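You operate a simulated robot arm through the tools that you are given. There is no shell and no other tool. Be economical: measure what you need, move in short steps, check, and stop when the job is done.

You are at the controls of a simulated two-armed robot. One attempt, no reset.

JOB
Wipe up the spill on the desk top with the rag and put it back.

The check looks at the end state, three seconds after you hand in, the way a careful person would. Anything else that was tipped, shoved, dropped, spilled or broken makes it a failure.

ROBOT AND FRAMES
Two 7-joint arms with two-finger parallel grippers on one trunk, on a base that drives. Base frame: it is fixed to the floor where the robot stands at the start and does not move with it; the origin is under the middle of the robot, x ahead of it, y to its left, z up; the surface under the hand at the start is at about z = 0.75. Readings come in m, rad, newtons and seconds.
The left shoulder is at the start at [0.11, 0.169, 1.511], the right one opposite. With the tool pointing down near the work surface each hand reaches from about 0.1 to 0.66 m from the robot's upright axis, wherever it stands, measured 20 degrees to its own side. Payload 1.57 kg a hand.
The TCP of each hand is the grasp point between the finger pads, 0.03 m short of the fingertips. In the tool frame z runs along the fingers and y along their closing line. Largest opening 0.08 m; finger width 0.017, thickness 0.012; the body of the gripper, 0.04 by 0.082 m, starts 0.08 m behind the TCP.
Orientation is that of the tool frame in the base frame, as a unit quaternion [x, y, z, w]. With the fingers straight down and closing along the base's y, the tool's x points along the base's -x, its y along +y and its z along -z.

CONTROLS
- The arms move only by the tool servo_tool. It takes "left_motion", "right_motion" or both (then of equal length, played together; a hand with none holds still); each is a list that holds one entry, the list of rows, each a list of 7 numbers: the shift along the base's x, y, z in cm, then the turn, a rotation vector about the base's x, y, z in rad, then the opening in per cent of the stroke, from 0 (shut) to 100 (fully open). In form: [[[x, y, z, ax, ay, az, gripper], ...]]. A call has 1 to 10 rows; each row shifts and turns the commanded pose from where the row before left it. Rows are played at 5 a second. More than 0.05 m and 0.15 rad between two rows, or a gripper value outside its range, and nothing of the call is played. A pose out of reach is approached as far as the arm can. The call stops where the force on the tool passes 40 N (or 10 N more than at its start, if that is more) or the arm is blocked; 0.2 s more then pass. The fingers move at their own pace (about 0.072 m/s each) and stop on an object; they squeeze with about 36 N. The grip force told is the motor's: it shows also when the fingers shut on nothing. Time passes only in rows, and 0.2 s behind the last, so rows that do not move let the fingers close. It gives the time, the measured TCP pose, the force on the tool (base axes), the opening and the grip force at its end, in the units of the frame above (readings bear some noise), with the torque about the TCP (base axes, N m) and any sound that the robot's microphone picked up.
- Cameras (640 x 400 px; columns grow to the right, rows downward): "scene" is now at [0.143, -0.036, 1.6759]; the picture's right is [-0.48, -0.88, 0.00], its down [-0.75, 0.41, -0.52] and it looks along [0.46, -0.25, -0.85] (base axes); focal length 260 px, centre (320, 200). "left" rides on the left gripper at [0.072, 0.006, -0.122] in its tool frame; the picture's right is [-0.09, 1.00, 0.00], its down [-0.84, -0.08, -0.54] and it looks along [-0.54, -0.05, 0.84] (tool axes); focal length 238 px, centre (320, 200). "right" rides on the right gripper at [0.072, -0.007, -0.122] in its tool frame; the picture's right is [0.09, 1.00, 0.00], its down [-0.84, 0.08, -0.54] and it looks along [-0.54, 0.05, 0.84] (tool axes); focal length 238 px, centre (320, 200). There is no depth. A picture from a camera that has moved, and an enlarged one, comes with that camera's place and axes in the base frame and with its lens. The place of the scene camera against the robot may be out by one fixed shift of up to 0.012 m in any direction.
- capture(camera): a new picture of that camera. No time passes.
- move_column(by): slides the trunk up (or, below 0, down) by that many m; the arms and the scene camera ride with it, the base frame stays. It gives what a move gives, with no picture.
- drive_base(legs): drives the robot by 1 to 6 legs, each [ahead, left, turn to the left] in m, m and rad, along the robot's own axes; the way and the turn of a leg run together, so that a leg with both is an arc; at most 1.5 m and 3.142 rad a leg. The arms and the cameras ride along, it lands a little off, and it stops where it bumps. It gives what a move gives.
- turn_head(pan, tilt): turns the head with the scene camera to pan (to the left, within 1.501 rad either way) and tilt (down, from -0.506 to 1.204), counted from straight ahead of the robot. It gives what a move gives.
- inspect(camera, box): a new picture of the part [left, top, right, bottom] of that camera's present view, enlarged. No time passes.
- hand_in(): hands the job in; it is judged then, once.

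Go step by step. Nothing tells you exact positions but the pictures and the camera data: compare them with the known pose of the tool, close in by small moves and look again before you grip or let go. The budget is 120 turns and 88 pictures, counting those below and the enlarged ones. Unless the task says otherwise, let go and move clear before handing in, and close with one line.

The tools are called after "Request:" as name(argument=value, ...) on one line, values as JSON. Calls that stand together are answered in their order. servo_tool: Moves the arms, as the interface text tells. Its arguments: {"type":"object","properties":{"left_motion":{"type":"array","items":{"type":"array","items":{"type":"array","items":{"type":"number"}}}},"right_motion":{"type":"array","items":{"type":"array","items":{"type":"array","items":{"type":"number"}}}}},"required":[]} The other tools are called the same way: move_column (by) slides the trunk up or down; drive_base (legs) drives the base; turn_head (pan, tilt) turns the head that bears the scene camera; capture (camera) takes a picture; inspect (camera, box) takes an enlarged picture of a part of a camera's view; hand_in () hands the job in.

At the start:

```text
clock: 0.0
left_tool_pos: [0.6551, -0.0096, 0.9509]
left_tcp_rot: [0.0, 1.0, -0.001, 0.0]
left_wrist_force: [0.5, -0.2, 0.2]
left_torque: [0.01, -0.02, -0.01]
left_finger_gap: 0.0799
left_grasp_force: 0.0
right_tool_pos: [0.4707, -0.5045, 1.0037]
right_tcp_rot: [0.001, 1.0, -0.001, 0.001]
right_wrist_force: [0.5, 0.4, -0.4]
right_torque: [0.0, -0.01, -0.02]
right_finger_gap: 0.0803
right_grasp_force: 0.1
trunk travel left (down, up): [-0.825, 0.065]
robot x, y, heading: [-0.003, -0.0008, 0.0]
head pan, tilt: [-0.504, 1.023]
```

scene: 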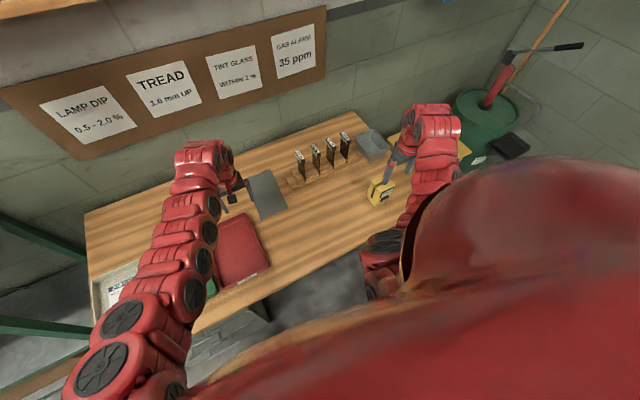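
right: 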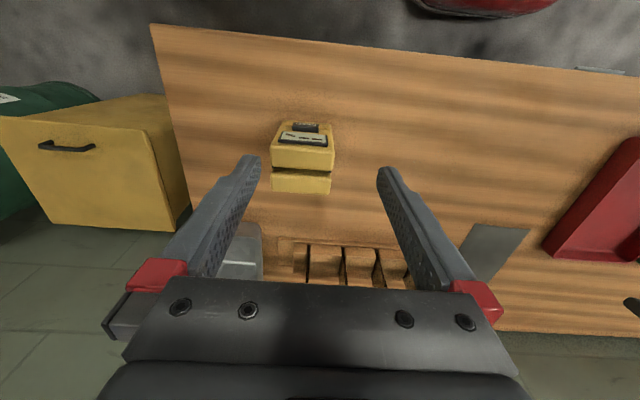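
left: 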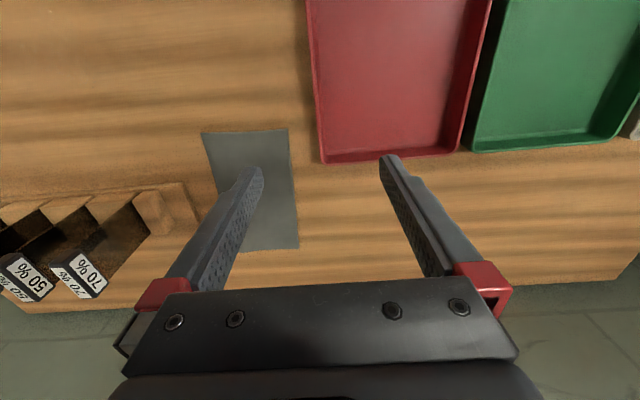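

I see a desk with a grey flat sheet, red and green trays, a yellow instrument, filter blocks and a grey box. I don't see the spill or the rag clearly yet, so I'll look closer.

Request:
inspect(camera="scene", box=[80, 120, 300, 320])

Request:
inspect(camera="scene", box=[270, 100, 530, 260])

Request:
inspect(camera="left", box=[100, 80, 420, 300])

```text
2.00 times, centred on (190, 220) of scene
camera zoom: at [0.143, -0.036, 1.6759], right [-0.48, -0.88, 0.0], down [-0.75, 0.41, -0.52], along [0.46, -0.25, -0.85], focal length 521 px, centre (580, 160)
```

zoom: 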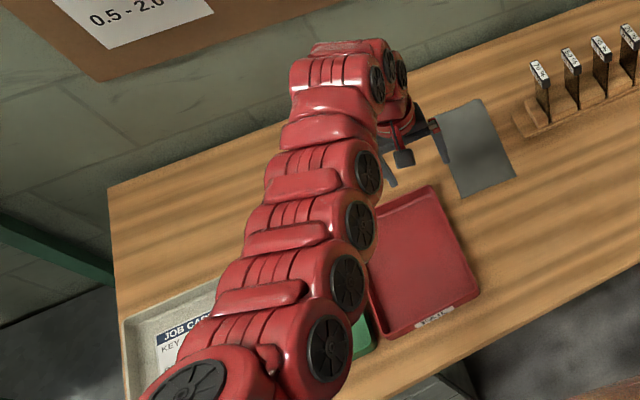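

```text
2.46 times, centred on (400, 180) of scene
camera zoom: at [0.143, -0.036, 1.6759], right [-0.48, -0.88, 0.0], down [-0.75, 0.41, -0.52], along [0.46, -0.25, -0.85], focal length 641 px, centre (123, 249)
```

zoom: 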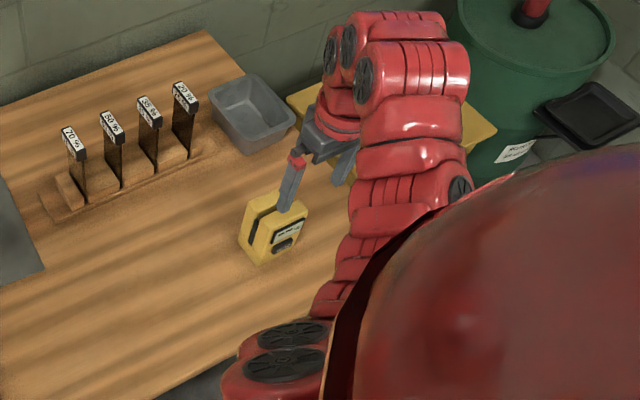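

```text
1.82 times, centred on (260, 190) of left
camera zoom: at [0.5836, -0.0045, 1.0728], right [0.09, 1.0, 0.0], down [0.84, -0.08, 0.54], along [0.54, -0.05, -0.84], focal length 433 px, centre (429, 218)
```

zoom: 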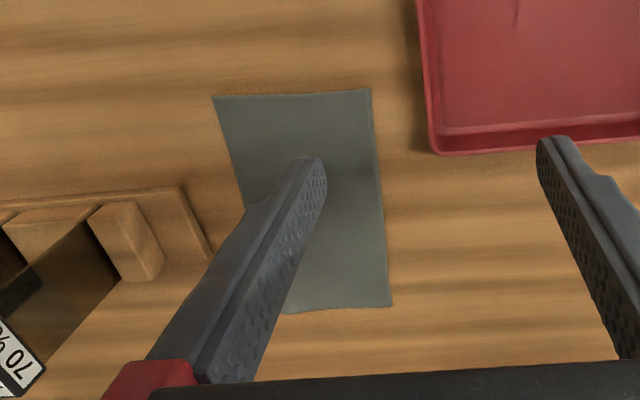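

The grey sheet lies flat and could be the rag. I still don't see a spill, so I'll look around with the head, and zoom in on the job card and the barrel label.

Request:
turn_head(pan=0.5, tilt=0.95)

Request:
capture(camera="scene")

Request:
turn_head(pan=-1.0, tilt=0.85)

Request:
capture(camera="scene")

Request:
turn_head(pan=0.0, tilt=1.0)

Request:
capture(camera="scene")

```text
clock: 1.3
left_tool_pos: [0.6553, -0.0101, 0.9513]
left_tcp_rot: [0.0, 1.0, 0.0, 0.0]
left_wrist_force: [0.6, 0.3, 0.3]
left_torque: [-0.04, 0.04, 0.03]
left_finger_gap: 0.0801
left_grasp_force: 0.0
right_tool_pos: [0.4714, -0.5047, 1.0031]
right_tcp_rot: [0.0, 1.0, -0.001, 0.001]
right_wrist_force: [0.3, -0.4, -0.2]
right_torque: [0.01, 0.01, 0.02]
right_finger_gap: 0.0803
right_grasp_force: 0.0
trunk travel left (down, up): [-0.825, 0.065]
robot x, y, heading: [0.0007, -0.0011, -0.001]
head pan, tilt: [0.499, 0.949]
```

```text
81 pictures are left
camera scene: at [0.1471, 0.0317, 1.681], right [0.48, -0.88, 0.0], down [-0.71, -0.39, -0.58], along [0.51, 0.28, -0.81], focal length 260 px, centre (320, 200)
```

scene: 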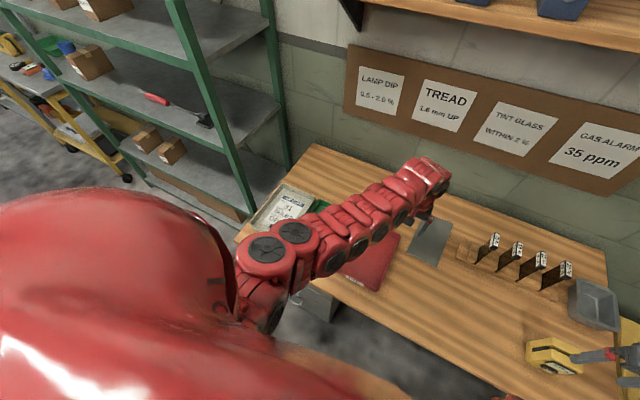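

```text
clock: 2.9
left_tool_pos: [0.6559, -0.0103, 0.9505]
left_tcp_rot: [0.0, 1.0, 0.0, 0.0]
left_wrist_force: [1.4, -0.8, -0.3]
left_torque: [0.0, -0.01, -0.01]
left_finger_gap: 0.0798
left_grasp_force: 0.1
right_tool_pos: [0.4706, -0.5055, 1.0027]
right_tcp_rot: [-0.001, 1.0, 0.0, 0.001]
right_wrist_force: [0.0, 0.2, -0.1]
right_torque: [0.0, -0.01, -0.01]
right_finger_gap: 0.0802
right_grasp_force: 0.1
trunk travel left (down, up): [-0.825, 0.065]
robot x, y, heading: [-0.0015, 0.0017, -0.0]
head pan, tilt: [-1.0, 0.85]
```

```text
80 pictures are left
camera scene: at [0.1255, -0.0688, 1.6885], right [-0.84, -0.54, 0.0], down [-0.41, 0.63, -0.66], along [0.36, -0.56, -0.75], focal length 260 px, centre (320, 200)
```

scene: 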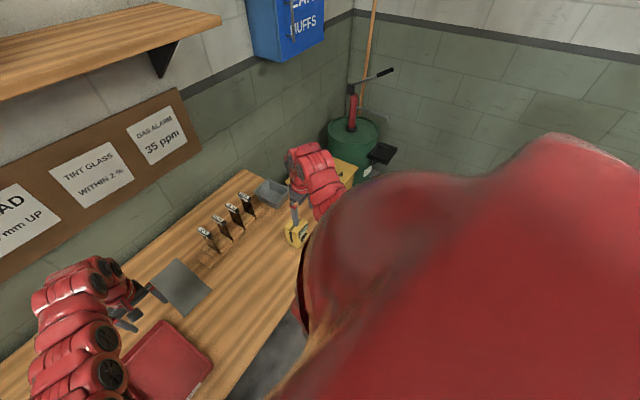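

```text
clock: 4.1
left_tool_pos: [0.6554, -0.0105, 0.9523]
left_tcp_rot: [0.0, 1.0, 0.0, 0.0]
left_wrist_force: [0.4, 0.1, 0.7]
left_torque: [-0.01, 0.02, 0.01]
left_finger_gap: 0.0798
left_grasp_force: 0.0
right_tool_pos: [0.4718, -0.504, 1.004]
right_tcp_rot: [0.0, 1.0, 0.0, 0.001]
right_wrist_force: [-0.4, 1.0, 0.1]
right_torque: [-0.01, -0.04, 0.0]
right_finger_gap: 0.0798
right_grasp_force: 0.0
trunk travel left (down, up): [-0.825, 0.065]
robot x, y, heading: [0.0006, 0.0008, 0.002]
head pan, tilt: [0.0, 1.0]
```

```text
79 pictures are left
camera scene: at [0.1529, -0.0031, 1.6774], right [0.0, -1.0, 0.0], down [-0.84, 0.0, -0.54], along [0.54, 0.0, -0.84], focal length 260 px, centre (320, 200)
```

scene: 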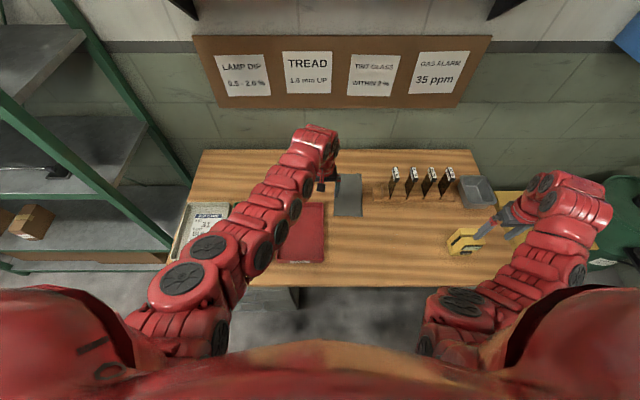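

The grey sheet at about (0.77, −0.12) looks like a cloth lying on the desk. The spill may be hidden under an arm, so I'll pull the left hand up and back to scan the left part.

Request:
servo_tool(left_motion=[[[-2, 2, 4, 0, 0, 0, 100], [-3, 3, 3, 0, 0, 0, 100], [-3, 3, 2, 0, 0, 0, 100], [-3, 3, 0, 0, 0, 0, 100], [-3, 3, 0, 0, 0, 0, 100], [-3, 3, 0, 0, 0, 0, 100], [-3, 3, 0, 0, 0, 0, 100], [-3, 3, 0, 0, 0, 0, 100]]])

Request:
capture(camera="left")

Request:
capture(camera="scene")

```text
refused: row 2 steps farther than a row can; nothing moved
```

```text
78 pictures are left
camera left: at [0.5836, -0.0045, 1.0728], right [0.09, 1.0, 0.0], down [0.84, -0.08, 0.54], along [0.54, -0.05, -0.84], focal length 238 px, centre (320, 200)
```

left: 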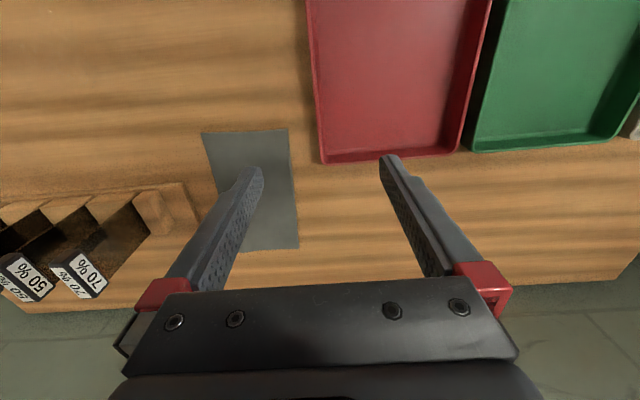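

```text
77 pictures are left
camera scene: at [0.1529, -0.0031, 1.6774], right [0.0, -1.0, 0.0], down [-0.84, 0.0, -0.54], along [0.54, 0.0, -0.84], focal length 260 px, centre (320, 200)
```

scene: 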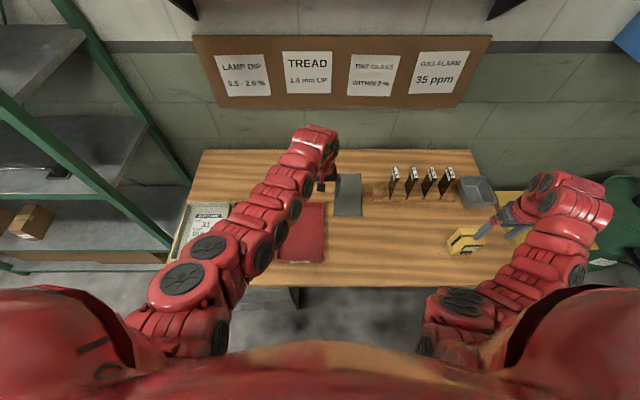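

That move was refused because a row was too long. I'll repeat it with shorter rows.

Request:
servo_tool(left_motion=[[[-2, 0, 4, 0, 0, 0, 100], [-3, 0, 3.5, 0, 0, 0, 100], [-3, 2, 2.5, 0, 0, 0, 100], [-3, 3, 0, 0, 0, 0, 100], [-3, 3, 0, 0, 0, 0, 100], [-3, 3, 0, 0, 0, 0, 100], [-3, 3, 0, 0, 0, 0, 100], [-3, 3, 0, 0, 0, 0, 100], [-3, 3, 0, 0, 0, 0, 100]]])

Request:
capture(camera="left")

Request:
capture(camera="scene")

```text
clock: 6.1
left_tool_pos: [0.4122, 0.1836, 1.0152]
left_tcp_rot: [0.001, 1.0, 0.001, 0.0]
left_wrist_force: [0.0, 0.0, 0.2]
left_torque: [-0.03, 0.02, -0.01]
left_finger_gap: 0.0801
left_grasp_force: 0.0
left hand out of reach, approached as far as the arm can: row 3, 4, 5
right_tool_pos: [0.4697, -0.5051, 1.0039]
right_tcp_rot: [0.001, 1.0, 0.0, 0.0]
right_wrist_force: [0.1, 0.0, 0.3]
right_torque: [-0.03, 0.02, -0.02]
right_finger_gap: 0.08
right_grasp_force: 0.0
trunk travel left (down, up): [-0.825, 0.065]
robot x, y, heading: [0.0024, -0.0017, 0.002]
head pan, tilt: [0.0, 1.0]
```

```text
76 pictures are left
camera left: at [0.3407, 0.1905, 1.1371], right [0.09, 1.0, 0.0], down [0.84, -0.08, 0.54], along [0.54, -0.05, -0.84], focal length 238 px, centre (320, 200)
```

left: 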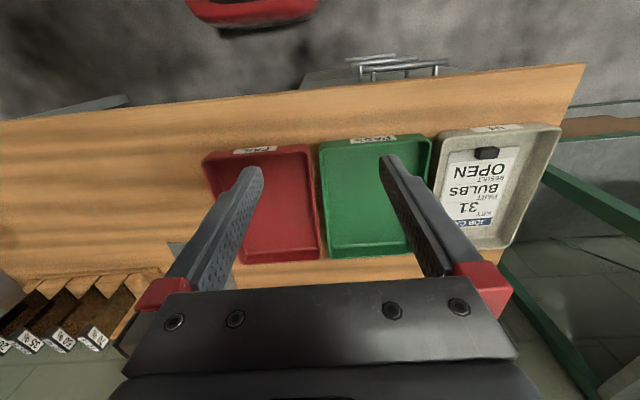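

```text
75 pictures are left
camera scene: at [0.152, -0.0028, 1.6775], right [0.0, -1.0, 0.0], down [-0.84, 0.0, -0.54], along [0.54, 0.0, -0.84], focal length 260 px, centre (320, 200)
```

scene: 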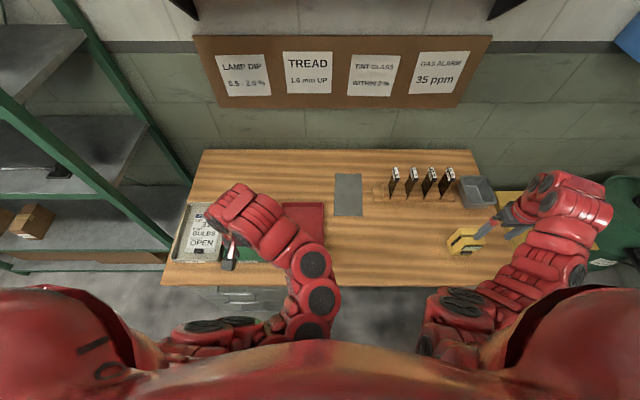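

Still no obvious spill. I'll zoom over the desk and look at the rest of the room.

Request:
inspect(camera="scene", box=[180, 140, 340, 240])

Request:
inspect(camera="scene", box=[310, 140, 540, 290])

Request:
turn_head(pan=1.4, tilt=0.5)

Request:
capture(camera="scene")

Request:
turn_head(pan=-1.4, tilt=0.5)

Request:
capture(camera="scene")

```text
4.00 times, centred on (260, 190) of scene
camera zoom: at [0.152, -0.0028, 1.6775], right [0.0, -1.0, 0.0], down [-0.84, 0.0, -0.54], along [0.54, 0.0, -0.84], focal length 1042 px, centre (560, 240)
```

zoom: 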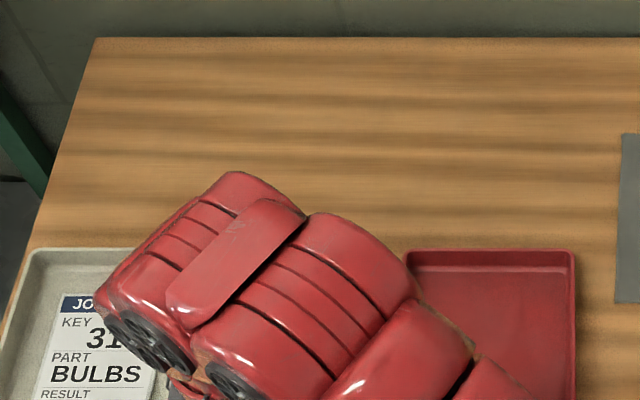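

```text
2.67 times, centred on (425, 215) of scene
camera zoom: at [0.152, -0.0028, 1.6775], right [0.0, -1.0, 0.0], down [-0.84, 0.0, -0.54], along [0.54, 0.0, -0.84], focal length 695 px, centre (40, 160)
```

zoom: 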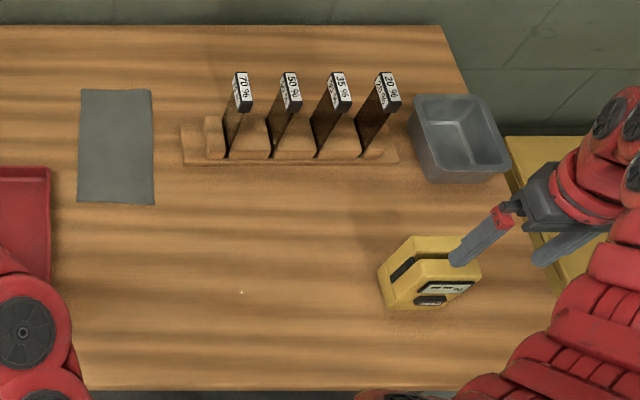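

```text
clock: 7.7
left_tool_pos: [0.4131, 0.1839, 1.0159]
left_tcp_rot: [0.0, 1.0, 0.0, 0.0]
left_wrist_force: [0.2, -0.1, 1.3]
left_torque: [0.01, 0.01, 0.01]
left_finger_gap: 0.0801
left_grasp_force: 0.1
right_tool_pos: [0.4706, -0.5064, 1.0037]
right_tcp_rot: [0.0, 1.0, 0.0, 0.001]
right_wrist_force: [1.0, 0.7, -0.9]
right_torque: [0.01, 0.01, -0.01]
right_finger_gap: 0.08
right_grasp_force: 0.1
trunk travel left (down, up): [-0.825, 0.065]
robot x, y, heading: [0.0015, 0.0009, -0.002]
head pan, tilt: [1.4, 0.499]
```

```text
72 pictures are left
camera scene: at [0.0986, 0.0867, 1.7185], right [0.99, -0.17, 0.0], down [-0.08, -0.47, -0.88], along [0.15, 0.86, -0.48], focal length 260 px, centre (320, 200)
```

scene: 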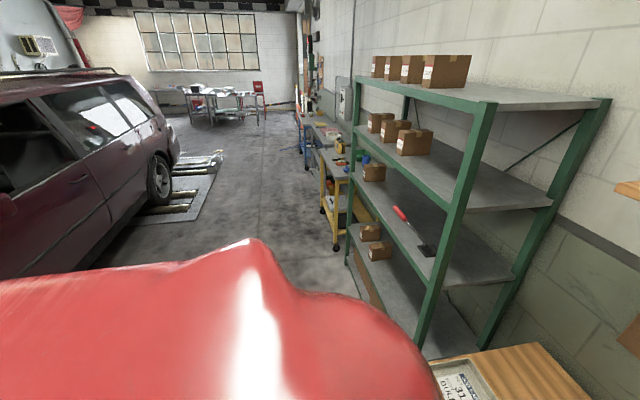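

```text
clock: 10.1
left_tool_pos: [0.4127, 0.184, 1.0161]
left_tcp_rot: [0.0, 1.0, 0.0, -0.001]
left_wrist_force: [0.7, 0.7, -0.6]
left_torque: [-0.02, 0.01, 0.01]
left_finger_gap: 0.0798
left_grasp_force: 0.0
right_tool_pos: [0.4708, -0.5042, 1.0034]
right_tcp_rot: [0.0, 1.0, 0.001, 0.001]
right_wrist_force: [0.2, -0.4, 0.0]
right_torque: [-0.02, -0.01, -0.01]
right_finger_gap: 0.08
right_grasp_force: 0.0
trunk travel left (down, up): [-0.825, 0.065]
robot x, y, heading: [0.0011, -0.0023, -0.003]
head pan, tilt: [-1.4, 0.499]
```

```text
71 pictures are left
camera scene: at [0.0987, -0.0927, 1.7185], right [-0.99, -0.17, 0.0], down [-0.08, 0.47, -0.88], along [0.15, -0.87, -0.48], focal length 260 px, centre (320, 200)
```

scene: 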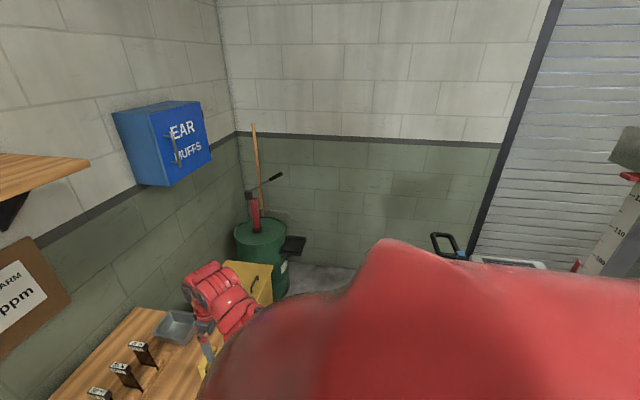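

The room shows nothing relevant, so the grey sheet must be the rag. The spill is probably a clear puddle that's hard to see, so I'll study the desk from the right wrist camera.

Request:
inspect(camera="right", box=[150, 20, 400, 180])

Request:
inspect(camera="right", box=[320, 60, 640, 260])

Request:
inspect(camera="left", box=[0, 80, 240, 280])

```text
2.50 times, centred on (275, 100) of right
camera zoom: at [0.3982, -0.5129, 1.125], right [-0.09, 1.0, 0.0], down [0.84, 0.08, 0.54], along [0.54, 0.05, -0.84], focal length 596 px, centre (432, 450)
```

zoom: 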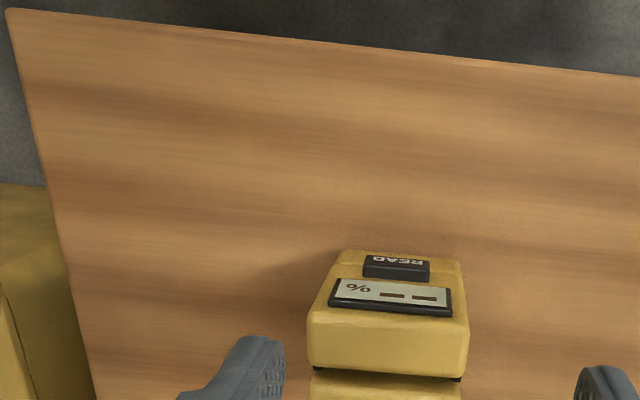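

```text
2.00 times, centred on (480, 160) of right
camera zoom: at [0.3982, -0.5129, 1.125], right [-0.09, 1.0, 0.0], down [0.84, 0.08, 0.54], along [0.54, 0.05, -0.84], focal length 477 px, centre (0, 280)
```

zoom: 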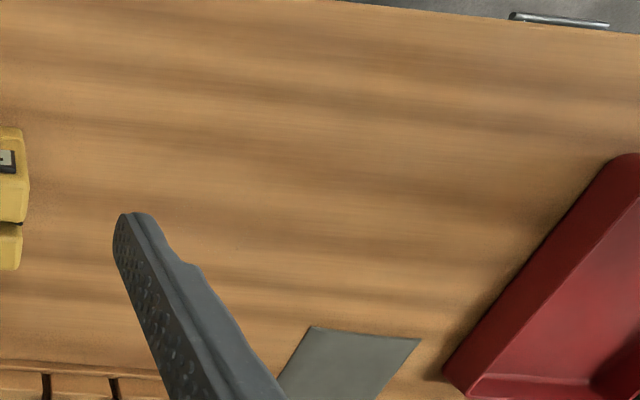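

```text
2.00 times, centred on (120, 180) of left
camera zoom: at [0.3421, 0.1899, 1.137], right [0.09, 1.0, 0.0], down [0.84, -0.08, 0.54], along [0.54, -0.05, -0.84], focal length 477 px, centre (720, 240)
```

zoom: 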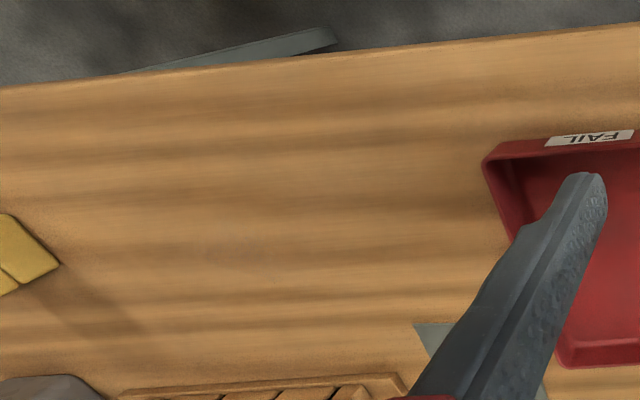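

There's a tiny bright speck on the desk near (0.53, −0.29), which could be a glint on something wet. I'll zoom hard on it from two views.

Request:
turn_head(pan=-0.3, tilt=1.1)

Request:
capture(camera="scene")

Request:
inspect(camera="right", box=[350, 60, 510, 160])

```text
clock: 11.5
left_tool_pos: [0.4133, 0.1844, 1.0173]
left_tcp_rot: [0.001, 1.0, 0.0, 0.001]
left_wrist_force: [-1.2, 0.3, -0.5]
left_torque: [-0.01, 0.0, 0.0]
left_finger_gap: 0.0799
left_grasp_force: 0.0
right_tool_pos: [0.4723, -0.5045, 1.0035]
right_tcp_rot: [0.0, 1.0, 0.0, 0.001]
right_wrist_force: [0.5, 0.0, 0.3]
right_torque: [0.01, 0.0, 0.0]
right_finger_gap: 0.08
right_grasp_force: 0.1
trunk travel left (down, up): [-0.825, 0.065]
robot x, y, heading: [-0.0012, 0.004, -0.001]
head pan, tilt: [-0.3, 1.1]
```

```text
67 pictures are left
camera scene: at [0.1435, -0.0218, 1.6708], right [-0.3, -0.96, 0.0], down [-0.85, 0.26, -0.45], along [0.43, -0.13, -0.89], focal length 260 px, centre (320, 200)
```

scene: 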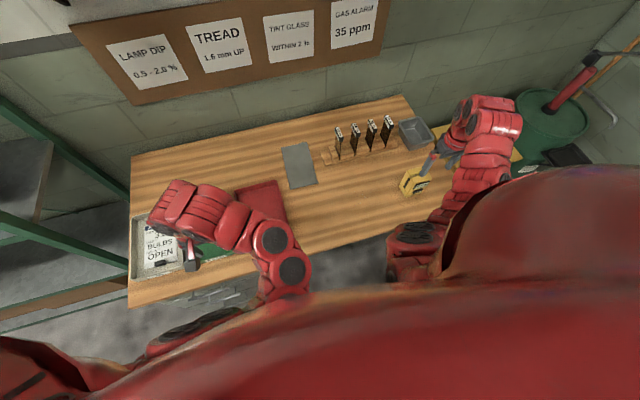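

```text
4.00 times, centred on (430, 110) of right
camera zoom: at [0.3982, -0.5129, 1.125], right [-0.09, 1.0, 0.0], down [0.84, 0.08, 0.54], along [0.54, 0.05, -0.84], focal length 953 px, centre (-120, 560)
```

zoom: 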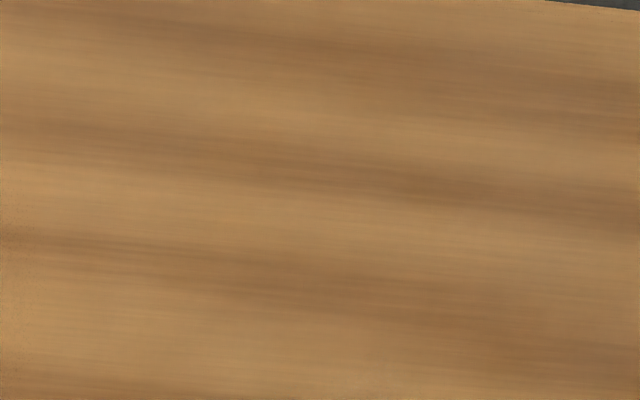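

Zooming the scene camera on the same spot, and on the rest of the desk.

Request:
inspect(camera="scene", box=[290, 160, 410, 235])

Request:
inspect(camera="scene", box=[310, 80, 470, 180])

Request:
inspect(camera="scene", box=[120, 100, 330, 230])

```text
5.33 times, centred on (350, 198) of scene
camera zoom: at [0.1435, -0.0218, 1.6708], right [-0.3, -0.96, 0.0], down [-0.85, 0.26, -0.45], along [0.43, -0.13, -0.89], focal length 1390 px, centre (160, 213)
```

zoom: 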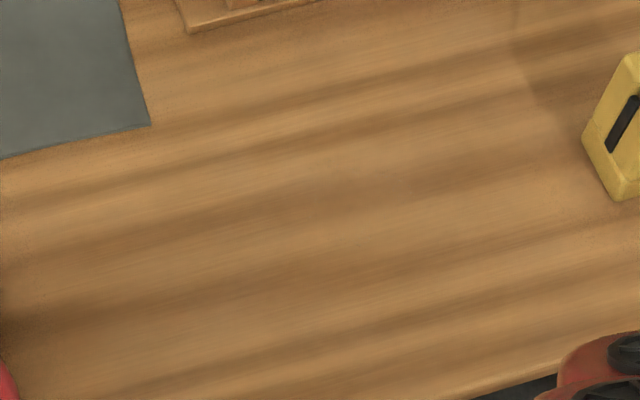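

```text
4.00 times, centred on (390, 130) of scene
camera zoom: at [0.1435, -0.0218, 1.6708], right [-0.3, -0.96, 0.0], down [-0.85, 0.26, -0.45], along [0.43, -0.13, -0.89], focal length 1042 px, centre (40, 480)
```

zoom: 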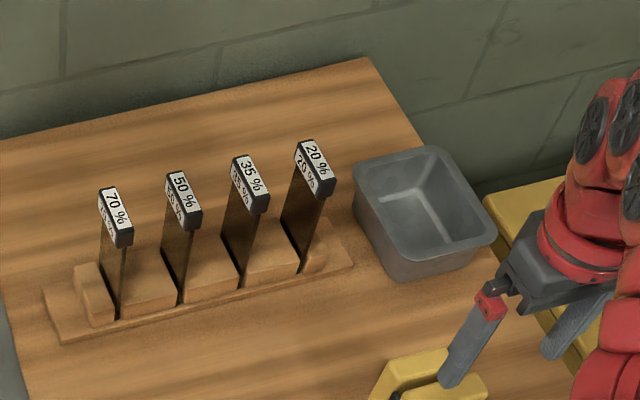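

```text
3.05 times, centred on (225, 165) of scene
camera zoom: at [0.1435, -0.0218, 1.6708], right [-0.3, -0.96, 0.0], down [-0.85, 0.26, -0.45], along [0.43, -0.13, -0.89], focal length 794 px, centre (610, 307)
```

zoom: 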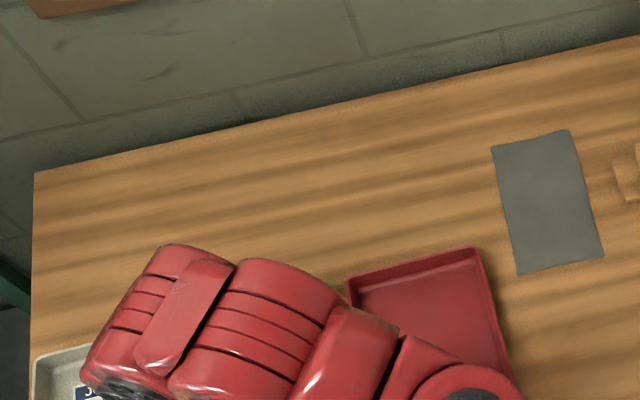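

This bench shows no spill, so "the desk" may be elsewhere, for example the far table by the window. I'll zoom in on that side of the room.

Request:
turn_head(pan=1.5, tilt=0.3)

Request:
inspect(camera="scene", box=[180, 80, 340, 180])

Request:
capture(camera="scene")

```text
clock: 13.3
left_tool_pos: [0.4133, 0.1835, 1.0136]
left_tcp_rot: [0.0, 1.0, 0.0, 0.0]
left_wrist_force: [0.3, -0.4, 0.7]
left_torque: [-0.01, 0.04, -0.03]
left_finger_gap: 0.0798
left_grasp_force: 0.2
right_tool_pos: [0.471, -0.5051, 1.0031]
right_tcp_rot: [0.0, 1.0, 0.0, 0.0]
right_wrist_force: [1.0, -0.3, -0.8]
right_torque: [0.02, -0.01, 0.0]
right_finger_gap: 0.08
right_grasp_force: 0.0
trunk travel left (down, up): [-0.825, 0.065]
robot x, y, heading: [0.0, -0.0039, -0.001]
head pan, tilt: [1.499, 0.3]
```

```text
4.00 times, centred on (260, 130) of scene
camera zoom: at [0.0899, 0.0901, 1.7369], right [1.0, -0.07, 0.0], down [-0.02, -0.3, -0.96], along [0.07, 0.95, -0.3], focal length 1042 px, centre (560, 480)
```

zoom: 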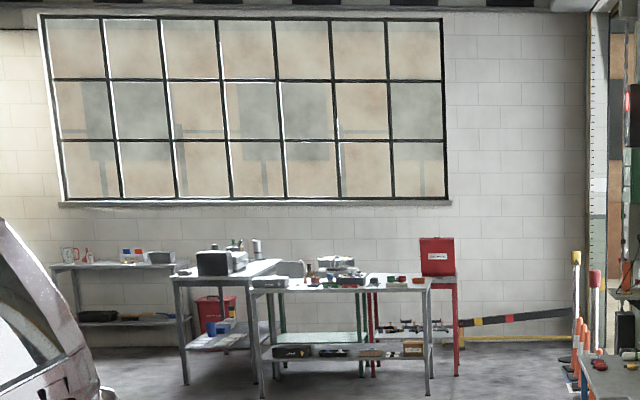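

```text
61 pictures are left
camera scene: at [0.0899, 0.0901, 1.7369], right [1.0, -0.07, 0.0], down [-0.02, -0.3, -0.96], along [0.07, 0.95, -0.3], focal length 260 px, centre (320, 200)
```

scene: 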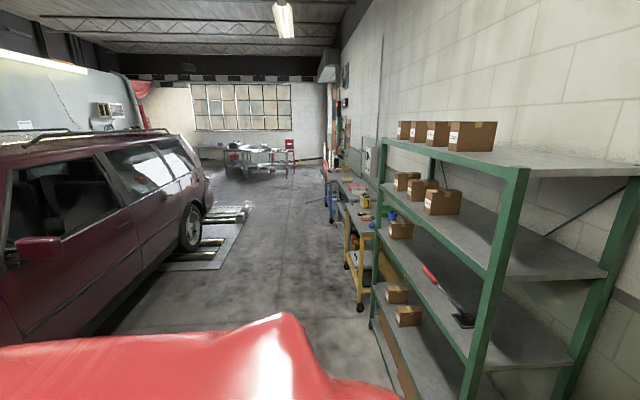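

Something with a black handle and a light top sits behind my right side. I'll back off and turn to view the rest of the room.

Request:
drive_base(legs=[[-0.35, 0, 0]])

Request:
turn_head(pan=0.0, tilt=0.8)

Request:
capture(camera="scene")

Request:
turn_head(pan=-1.5, tilt=0.3)

Request:
capture(camera="scene")

```text
clock: 15.5
left_tool_pos: [0.0711, 0.1834, 1.0154]
left_tcp_rot: [0.002, 1.0, 0.0, 0.0]
left_wrist_force: [-0.4, 0.1, -1.4]
left_torque: [0.02, 0.0, -0.01]
left_finger_gap: 0.08
left_grasp_force: 0.0
right_tool_pos: [0.125, -0.505, 1.0032]
right_tcp_rot: [0.002, 1.0, 0.0, 0.0]
right_wrist_force: [0.0, 1.0, -0.6]
right_torque: [0.02, -0.02, 0.01]
right_finger_gap: 0.08
right_grasp_force: 0.1
trunk travel left (down, up): [-0.825, 0.065]
robot x, y, heading: [-0.3444, 0.0005, -0.004]
head pan, tilt: [1.499, 0.3]
```

```text
clock: 17.1
left_tool_pos: [0.0693, 0.1831, 1.0149]
left_tcp_rot: [0.002, 1.0, 0.0, 0.0]
left_wrist_force: [-0.5, 0.5, 0.5]
left_torque: [-0.01, 0.0, 0.03]
left_finger_gap: 0.0801
left_grasp_force: 0.0
right_tool_pos: [0.1272, -0.5063, 1.0035]
right_tcp_rot: [0.001, 1.0, 0.0, 0.0]
right_wrist_force: [0.1, 0.5, 0.2]
right_torque: [-0.05, 0.0, -0.02]
right_finger_gap: 0.0801
right_grasp_force: 0.1
trunk travel left (down, up): [-0.825, 0.065]
robot x, y, heading: [-0.3454, 0.0034, -0.003]
head pan, tilt: [0.0, 0.799]
```

```text
60 pictures are left
camera scene: at [-0.1803, -0.0029, 1.6926], right [0.0, -1.0, 0.0], down [-0.72, 0.0, -0.7], along [0.7, 0.0, -0.72], focal length 260 px, centre (320, 200)
```

scene: 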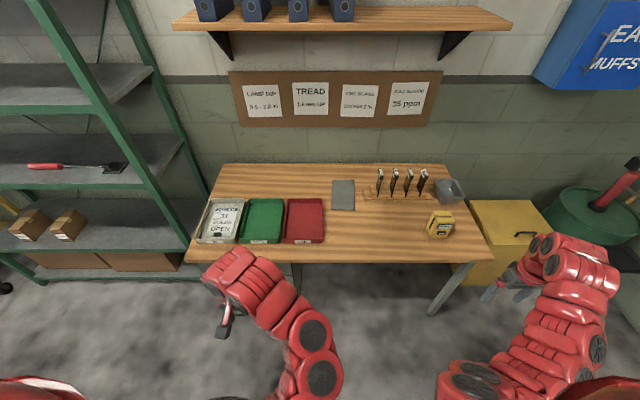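

```text
clock: 18.7
left_tool_pos: [0.0695, 0.1832, 1.0151]
left_tcp_rot: [0.001, 1.0, 0.001, 0.0]
left_wrist_force: [0.3, 0.7, 0.2]
left_torque: [-0.02, -0.01, 0.02]
left_finger_gap: 0.0797
left_grasp_force: 0.0
right_tool_pos: [0.126, -0.5057, 1.0024]
right_tcp_rot: [0.002, 1.0, 0.0, 0.0]
right_wrist_force: [0.1, 0.6, 0.0]
right_torque: [0.03, -0.04, 0.04]
right_finger_gap: 0.0801
right_grasp_force: 0.1
trunk travel left (down, up): [-0.825, 0.065]
robot x, y, heading: [-0.3434, 0.0042, -0.007]
head pan, tilt: [-1.499, 0.3]
```

```text
59 pictures are left
camera scene: at [-0.2545, -0.0959, 1.7369], right [-1.0, -0.07, 0.0], down [-0.02, 0.3, -0.96], along [0.07, -0.95, -0.3], focal length 260 px, centre (320, 200)
```

scene: 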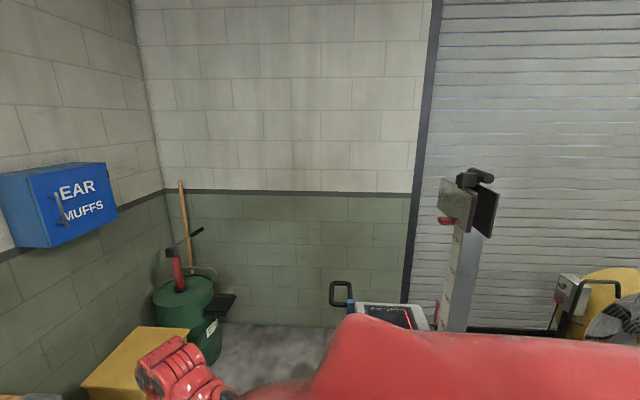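

The whole desk is in view now and still shows no clear puddle. I'll turn in place to view the area behind.

Request:
drive_base(legs=[[-0.2, 0, 0], [0, 0, -1.6]])

Request:
turn_head(pan=-0.9, tilt=0.4)

Request:
capture(camera="scene")

Request:
turn_head(pan=1.4, tilt=0.55)

Request:
capture(camera="scene")

```text
clock: 21.8
left_tool_pos: [-0.0933, 0.0054, 1.0149]
left_tcp_rot: [0.203, 0.979, 0.0, 0.0]
left_wrist_force: [0.2, -0.2, 0.0]
left_torque: [0.01, -0.02, -0.01]
left_finger_gap: 0.0798
left_grasp_force: 0.0
right_tool_pos: [-0.3013, -0.6483, 1.0048]
right_tcp_rot: [0.189, 0.982, 0.001, 0.015]
right_wrist_force: [4.8, -1.1, -1.9]
right_torque: [0.12, 0.3, 0.24]
right_finger_gap: 0.0794
right_grasp_force: 0.3
trunk travel left (down, up): [-0.825, 0.065]
robot x, y, heading: [-0.5424, 0.0002, -0.407]
head pan, tilt: [-1.499, 0.3]
stopped in leg 2: the force on the tool passed its limit at 80 N (the readings are from after the stop); the commanded pose is now the measured one
```

```text
clock: 22.8
left_tool_pos: [-0.0932, 0.0061, 1.0155]
left_tcp_rot: [0.204, 0.979, 0.0, -0.001]
left_wrist_force: [0.6, 0.3, 0.1]
left_torque: [0.01, 0.0, 0.01]
left_finger_gap: 0.0799
left_grasp_force: 0.0
right_tool_pos: [-0.3015, -0.6488, 1.0048]
right_tcp_rot: [0.187, 0.982, 0.0, 0.013]
right_wrist_force: [5.8, -1.5, 0.7]
right_torque: [0.05, 0.44, 0.34]
right_finger_gap: 0.0793
right_grasp_force: 0.0
trunk travel left (down, up): [-0.825, 0.065]
robot x, y, heading: [-0.5459, 0.0029, -0.407]
head pan, tilt: [-0.901, 0.4]
```

```text
58 pictures are left
camera scene: at [-0.4439, -0.1238, 1.7276], right [-0.97, -0.26, 0.0], down [-0.1, 0.38, -0.92], along [0.24, -0.89, -0.39], focal length 260 px, centre (320, 200)
```

scene: 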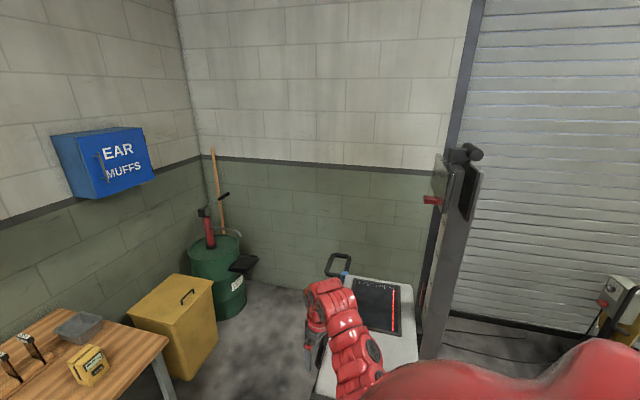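

```text
clock: 24.9
left_tool_pos: [-0.0923, 0.0046, 1.0146]
left_tcp_rot: [0.204, 0.979, 0.0, -0.001]
left_wrist_force: [0.0, 0.0, 0.0]
left_torque: [-0.01, -0.02, 0.03]
left_finger_gap: 0.08
left_grasp_force: 0.1
right_tool_pos: [-0.3017, -0.6473, 1.0061]
right_tcp_rot: [0.189, 0.982, 0.001, 0.013]
right_wrist_force: [6.1, -1.9, -0.2]
right_torque: [0.05, 0.45, 0.36]
right_finger_gap: 0.0791
right_grasp_force: 0.0
trunk travel left (down, up): [-0.825, 0.065]
robot x, y, heading: [-0.5419, -0.0017, -0.411]
head pan, tilt: [1.4, 0.55]
```

```text
57 pictures are left
camera scene: at [-0.4183, 0.0408, 1.7138], right [0.84, -0.55, 0.0], down [-0.29, -0.44, -0.85], along [0.47, 0.71, -0.52], focal length 260 px, centre (320, 200)
```

scene: 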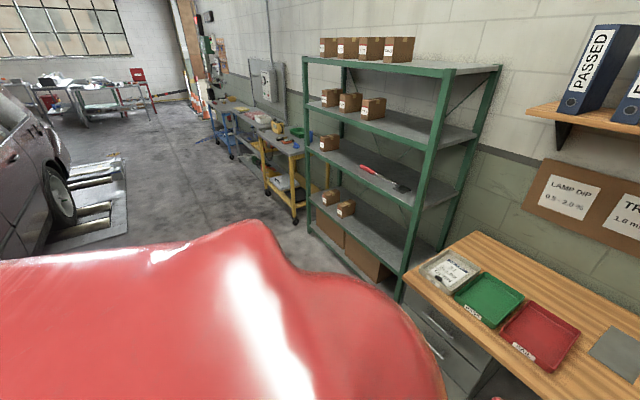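

The right hand touched the tester machine on my right. I'll turn back left to clear it and then check both the machine and the desk.

Request:
drive_base(legs=[[0, 0, 0.41]])

Request:
turn_head(pan=-1.4, tilt=0.45)

Request:
capture(camera="scene")

Request:
turn_head(pan=0.0, tilt=0.55)

Request:
inspect(camera="scene", box=[200, 180, 520, 380])

```text
clock: 26.6
left_tool_pos: [-0.1338, 0.1881, 1.0155]
left_tcp_rot: [-0.003, 1.0, 0.0, -0.001]
left_wrist_force: [0.0, -1.3, -0.3]
left_torque: [0.03, -0.02, 0.02]
left_finger_gap: 0.0801
left_grasp_force: 0.1
right_tool_pos: [-0.06, -0.493, 1.0051]
right_tcp_rot: [-0.019, 1.0, 0.003, 0.013]
right_wrist_force: [-0.3, 0.1, -1.0]
right_torque: [-0.02, -0.01, 0.03]
right_finger_gap: 0.0801
right_grasp_force: 0.1
trunk travel left (down, up): [-0.825, 0.065]
robot x, y, heading: [-0.5476, 0.002, 0.01]
head pan, tilt: [1.4, 0.55]
```

```text
clock: 29.1
left_tool_pos: [-0.1343, 0.1885, 1.0153]
left_tcp_rot: [-0.005, 1.0, 0.0, 0.0]
left_wrist_force: [0.9, 0.3, 0.1]
left_torque: [-0.04, -0.03, -0.04]
left_finger_gap: 0.08
left_grasp_force: 0.1
right_tool_pos: [-0.0586, -0.4935, 1.0047]
right_tcp_rot: [-0.019, 1.0, 0.002, 0.013]
right_wrist_force: [0.8, -0.2, -0.3]
right_torque: [0.05, -0.01, 0.0]
right_finger_gap: 0.0803
right_grasp_force: 0.0
trunk travel left (down, up): [-0.825, 0.065]
robot x, y, heading: [-0.5435, 0.0011, 0.008]
head pan, tilt: [-1.4, 0.45]
```

```text
56 pictures are left
camera scene: at [-0.4459, -0.092, 1.723], right [-0.98, -0.18, 0.0], down [-0.08, 0.43, -0.9], along [0.16, -0.89, -0.44], focal length 260 px, centre (320, 200)
```

scene: 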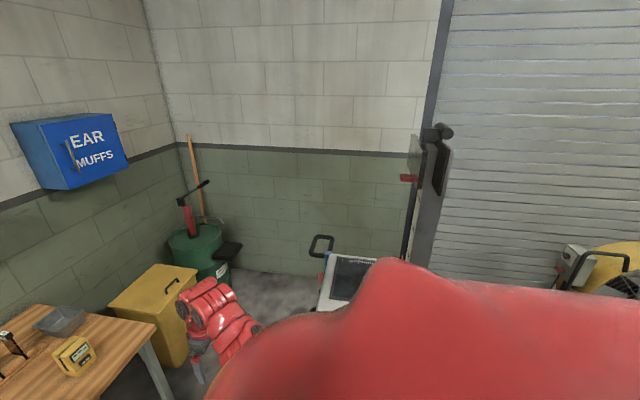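

```text
clock: 30.6
left_tool_pos: [-0.1347, 0.1877, 1.0154]
left_tcp_rot: [-0.004, 1.0, 0.0, 0.0]
left_wrist_force: [-0.2, 0.3, 0.9]
left_torque: [0.02, 0.0, 0.0]
left_finger_gap: 0.0802
left_grasp_force: 0.0
right_tool_pos: [-0.0596, -0.4934, 1.0048]
right_tcp_rot: [-0.019, 1.0, 0.003, 0.013]
right_wrist_force: [0.1, 0.5, 0.7]
right_torque: [0.04, 0.02, -0.04]
right_finger_gap: 0.0799
right_grasp_force: 0.1
trunk travel left (down, up): [-0.825, 0.065]
robot x, y, heading: [-0.5467, 0.0011, 0.009]
head pan, tilt: [0.0, 0.55]
```

```text
2.00 times, centred on (360, 280) of scene
camera zoom: at [-0.3726, -0.0008, 1.7139], right [0.01, -1.0, 0.0], down [-0.52, 0.0, -0.85], along [0.85, 0.01, -0.52], focal length 521 px, centre (240, 40)
```

zoom: 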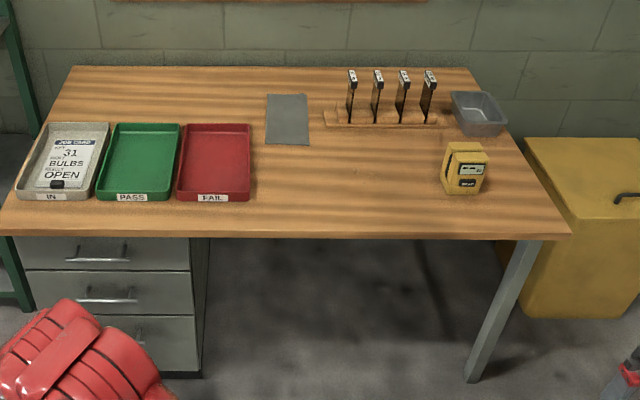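

I'll zoom in strongly on the desk surface from this lower angle, with the arms out of the way.

Request:
inspect(camera="scene", box=[330, 210, 490, 310])

Request:
inspect(camera="scene", box=[200, 200, 360, 300])

```text
4.00 times, centred on (410, 260) of scene
camera zoom: at [-0.3726, -0.0008, 1.7139], right [0.01, -1.0, 0.0], down [-0.52, 0.0, -0.85], along [0.85, 0.01, -0.52], focal length 1042 px, centre (-40, -40)
```

zoom: 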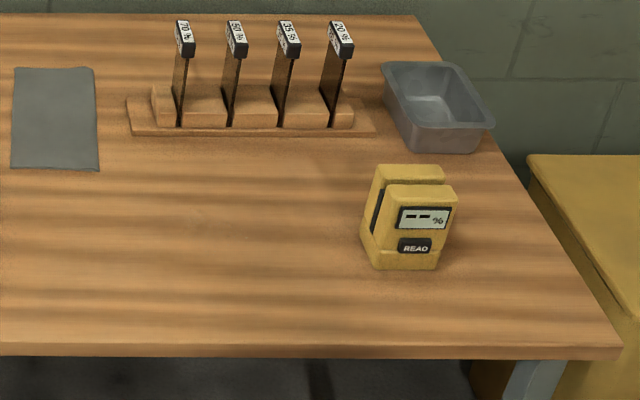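

```text
4.00 times, centred on (280, 250) of scene
camera zoom: at [-0.3726, -0.0008, 1.7139], right [0.01, -1.0, 0.0], down [-0.52, 0.0, -0.85], along [0.85, 0.01, -0.52], focal length 1042 px, centre (480, 0)
```

zoom: 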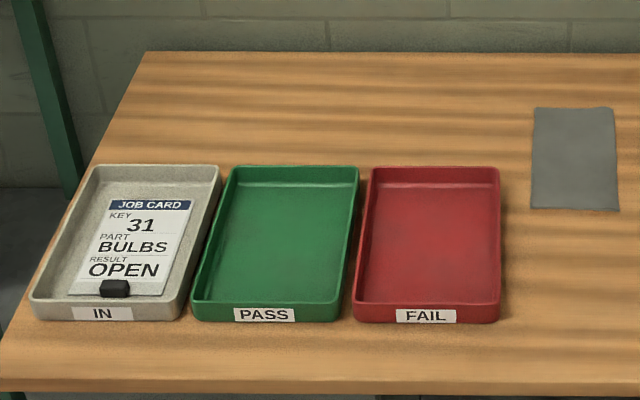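

No spill on this desk's visible surface. I still have to see what's behind the robot, so I'll turn left, which is the open side away from the machine.

Request:
drive_base(legs=[[0, 0.15, 0], [0, 0, 1.57]])

Request:
turn_head(pan=1.0, tilt=0.4)

Request:
capture(camera="scene")

```text
clock: 35.8
left_tool_pos: [-0.7389, 0.5646, 1.0157]
left_tcp_rot: [0.713, -0.701, 0.001, 0.0]
left_wrist_force: [0.0, 0.3, 0.4]
left_torque: [-0.05, -0.02, 0.01]
left_finger_gap: 0.08
left_grasp_force: 0.1
right_tool_pos: [-0.0575, 0.6454, 1.0057]
right_tcp_rot: [0.723, -0.69, -0.011, -0.006]
right_wrist_force: [0.3, 0.0, -0.8]
right_torque: [0.04, -0.03, 0.03]
right_finger_gap: 0.0802
right_grasp_force: 0.1
trunk travel left (down, up): [-0.825, 0.065]
robot x, y, heading: [-0.5476, 0.1539, 1.591]
head pan, tilt: [0.0, 0.55]
```

```text
clock: 37.1
left_tool_pos: [-0.7385, 0.5651, 1.0158]
left_tcp_rot: [0.713, -0.701, 0.0, 0.0]
left_wrist_force: [-0.5, -0.1, -0.1]
left_torque: [0.01, 0.0, -0.02]
left_finger_gap: 0.0801
left_grasp_force: 0.1
right_tool_pos: [-0.0573, 0.6457, 1.0055]
right_tcp_rot: [0.723, -0.69, -0.012, -0.007]
right_wrist_force: [-0.3, 0.0, 0.7]
right_torque: [0.04, -0.02, 0.04]
right_finger_gap: 0.0799
right_grasp_force: 0.0
trunk travel left (down, up): [-0.825, 0.065]
robot x, y, heading: [-0.5451, 0.1566, 1.59]
head pan, tilt: [1.0, 0.4]
```

```text
52 pictures are left
camera scene: at [-0.6242, 0.2805, 1.7276], right [0.52, 0.85, 0.0], down [0.33, -0.2, -0.92], along [-0.78, 0.48, -0.39], focal length 260 px, centre (320, 200)
```

scene: 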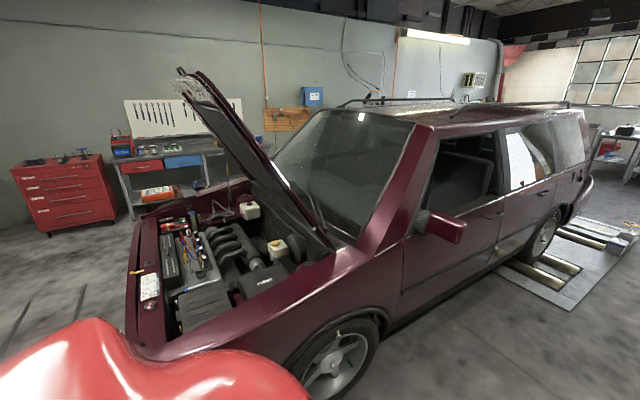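

It's a garage with a car, and the only desk is the inspection desk. A clear puddle might only show up close: two views gave a faint glint near (0.55, −0.29). I'll go back and look there with a wrist camera.

Request:
drive_base(legs=[[0, 0, -1.59], [0, -0.15, 0], [0.545, 0, 0]])

Request:
turn_head(pan=-0.2, tilt=1.0)

Request:
servo_tool(right_motion=[[[-1, 4, 0, 0, 0, 0, 0], [-1, 4, -2, 0, 0, 0, 0], [-1, 4, -2, 0, 0, 0, 0], [-1, 4, -2, 0, 0, 0, 0], [0, 4, 0, 0, 0, 0, 0]]])

Request:
capture(camera="right")

```text
clock: 45.1
left_tool_pos: [0.4177, 0.1733, 1.0157]
left_tcp_rot: [0.009, 1.0, 0.0, 0.002]
left_wrist_force: [0.0, -0.2, -0.4]
left_torque: [-0.01, 0.01, 0.03]
left_finger_gap: 0.0801
left_grasp_force: 0.1
right_tool_pos: [0.4749, -0.5107, 1.0057]
right_tcp_rot: [-0.005, 1.0, 0.004, 0.013]
right_wrist_force: [-0.6, -0.7, -0.2]
right_torque: [-0.01, 0.05, 0.0]
right_finger_gap: 0.0801
right_grasp_force: 0.0
trunk travel left (down, up): [-0.825, 0.065]
robot x, y, heading: [0.0008, -0.0023, -0.022]
head pan, tilt: [1.0, 0.4]
```

```text
clock: 46.5
left_tool_pos: [0.4178, 0.1729, 1.0143]
left_tcp_rot: [0.009, 1.0, 0.0, 0.0]
left_wrist_force: [-0.3, -0.3, 0.1]
left_torque: [0.01, 0.0, -0.02]
left_finger_gap: 0.0802
left_grasp_force: 0.0
right_tool_pos: [0.4739, -0.5085, 1.0044]
right_tcp_rot: [-0.005, 1.0, 0.002, 0.012]
right_wrist_force: [0.3, -0.3, -0.4]
right_torque: [-0.04, -0.01, 0.05]
right_finger_gap: 0.0801
right_grasp_force: 0.0
trunk travel left (down, up): [-0.825, 0.065]
robot x, y, heading: [0.0039, -0.0014, -0.024]
head pan, tilt: [-0.201, 1.0]
```

```text
clock: 47.7
left_tool_pos: [0.4176, 0.1733, 1.0155]
left_tcp_rot: [0.009, 1.0, 0.0, 0.0]
left_wrist_force: [0.1, -0.2, -0.7]
left_torque: [0.01, 0.0, -0.02]
left_finger_gap: 0.08
left_grasp_force: 0.1
right_tool_pos: [0.4347, -0.3095, 0.9463]
right_tcp_rot: [-0.004, 1.0, 0.003, 0.013]
right_wrist_force: [0.0, 0.1, 0.7]
right_torque: [0.01, 0.0, -0.02]
right_finger_gap: 0.0
right_grasp_force: 21.0
trunk travel left (down, up): [-0.825, 0.065]
robot x, y, heading: [-0.0008, 0.0008, -0.022]
head pan, tilt: [-0.201, 1.0]
```

```text
51 pictures are left
camera right: at [0.3587, -0.3181, 1.0661], right [-0.1, 0.99, 0.0], down [0.82, 0.08, 0.56], along [0.56, 0.06, -0.83], focal length 238 px, centre (320, 200)
```

right: 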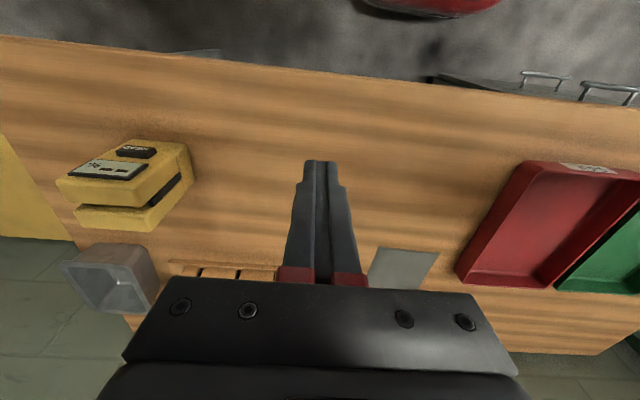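

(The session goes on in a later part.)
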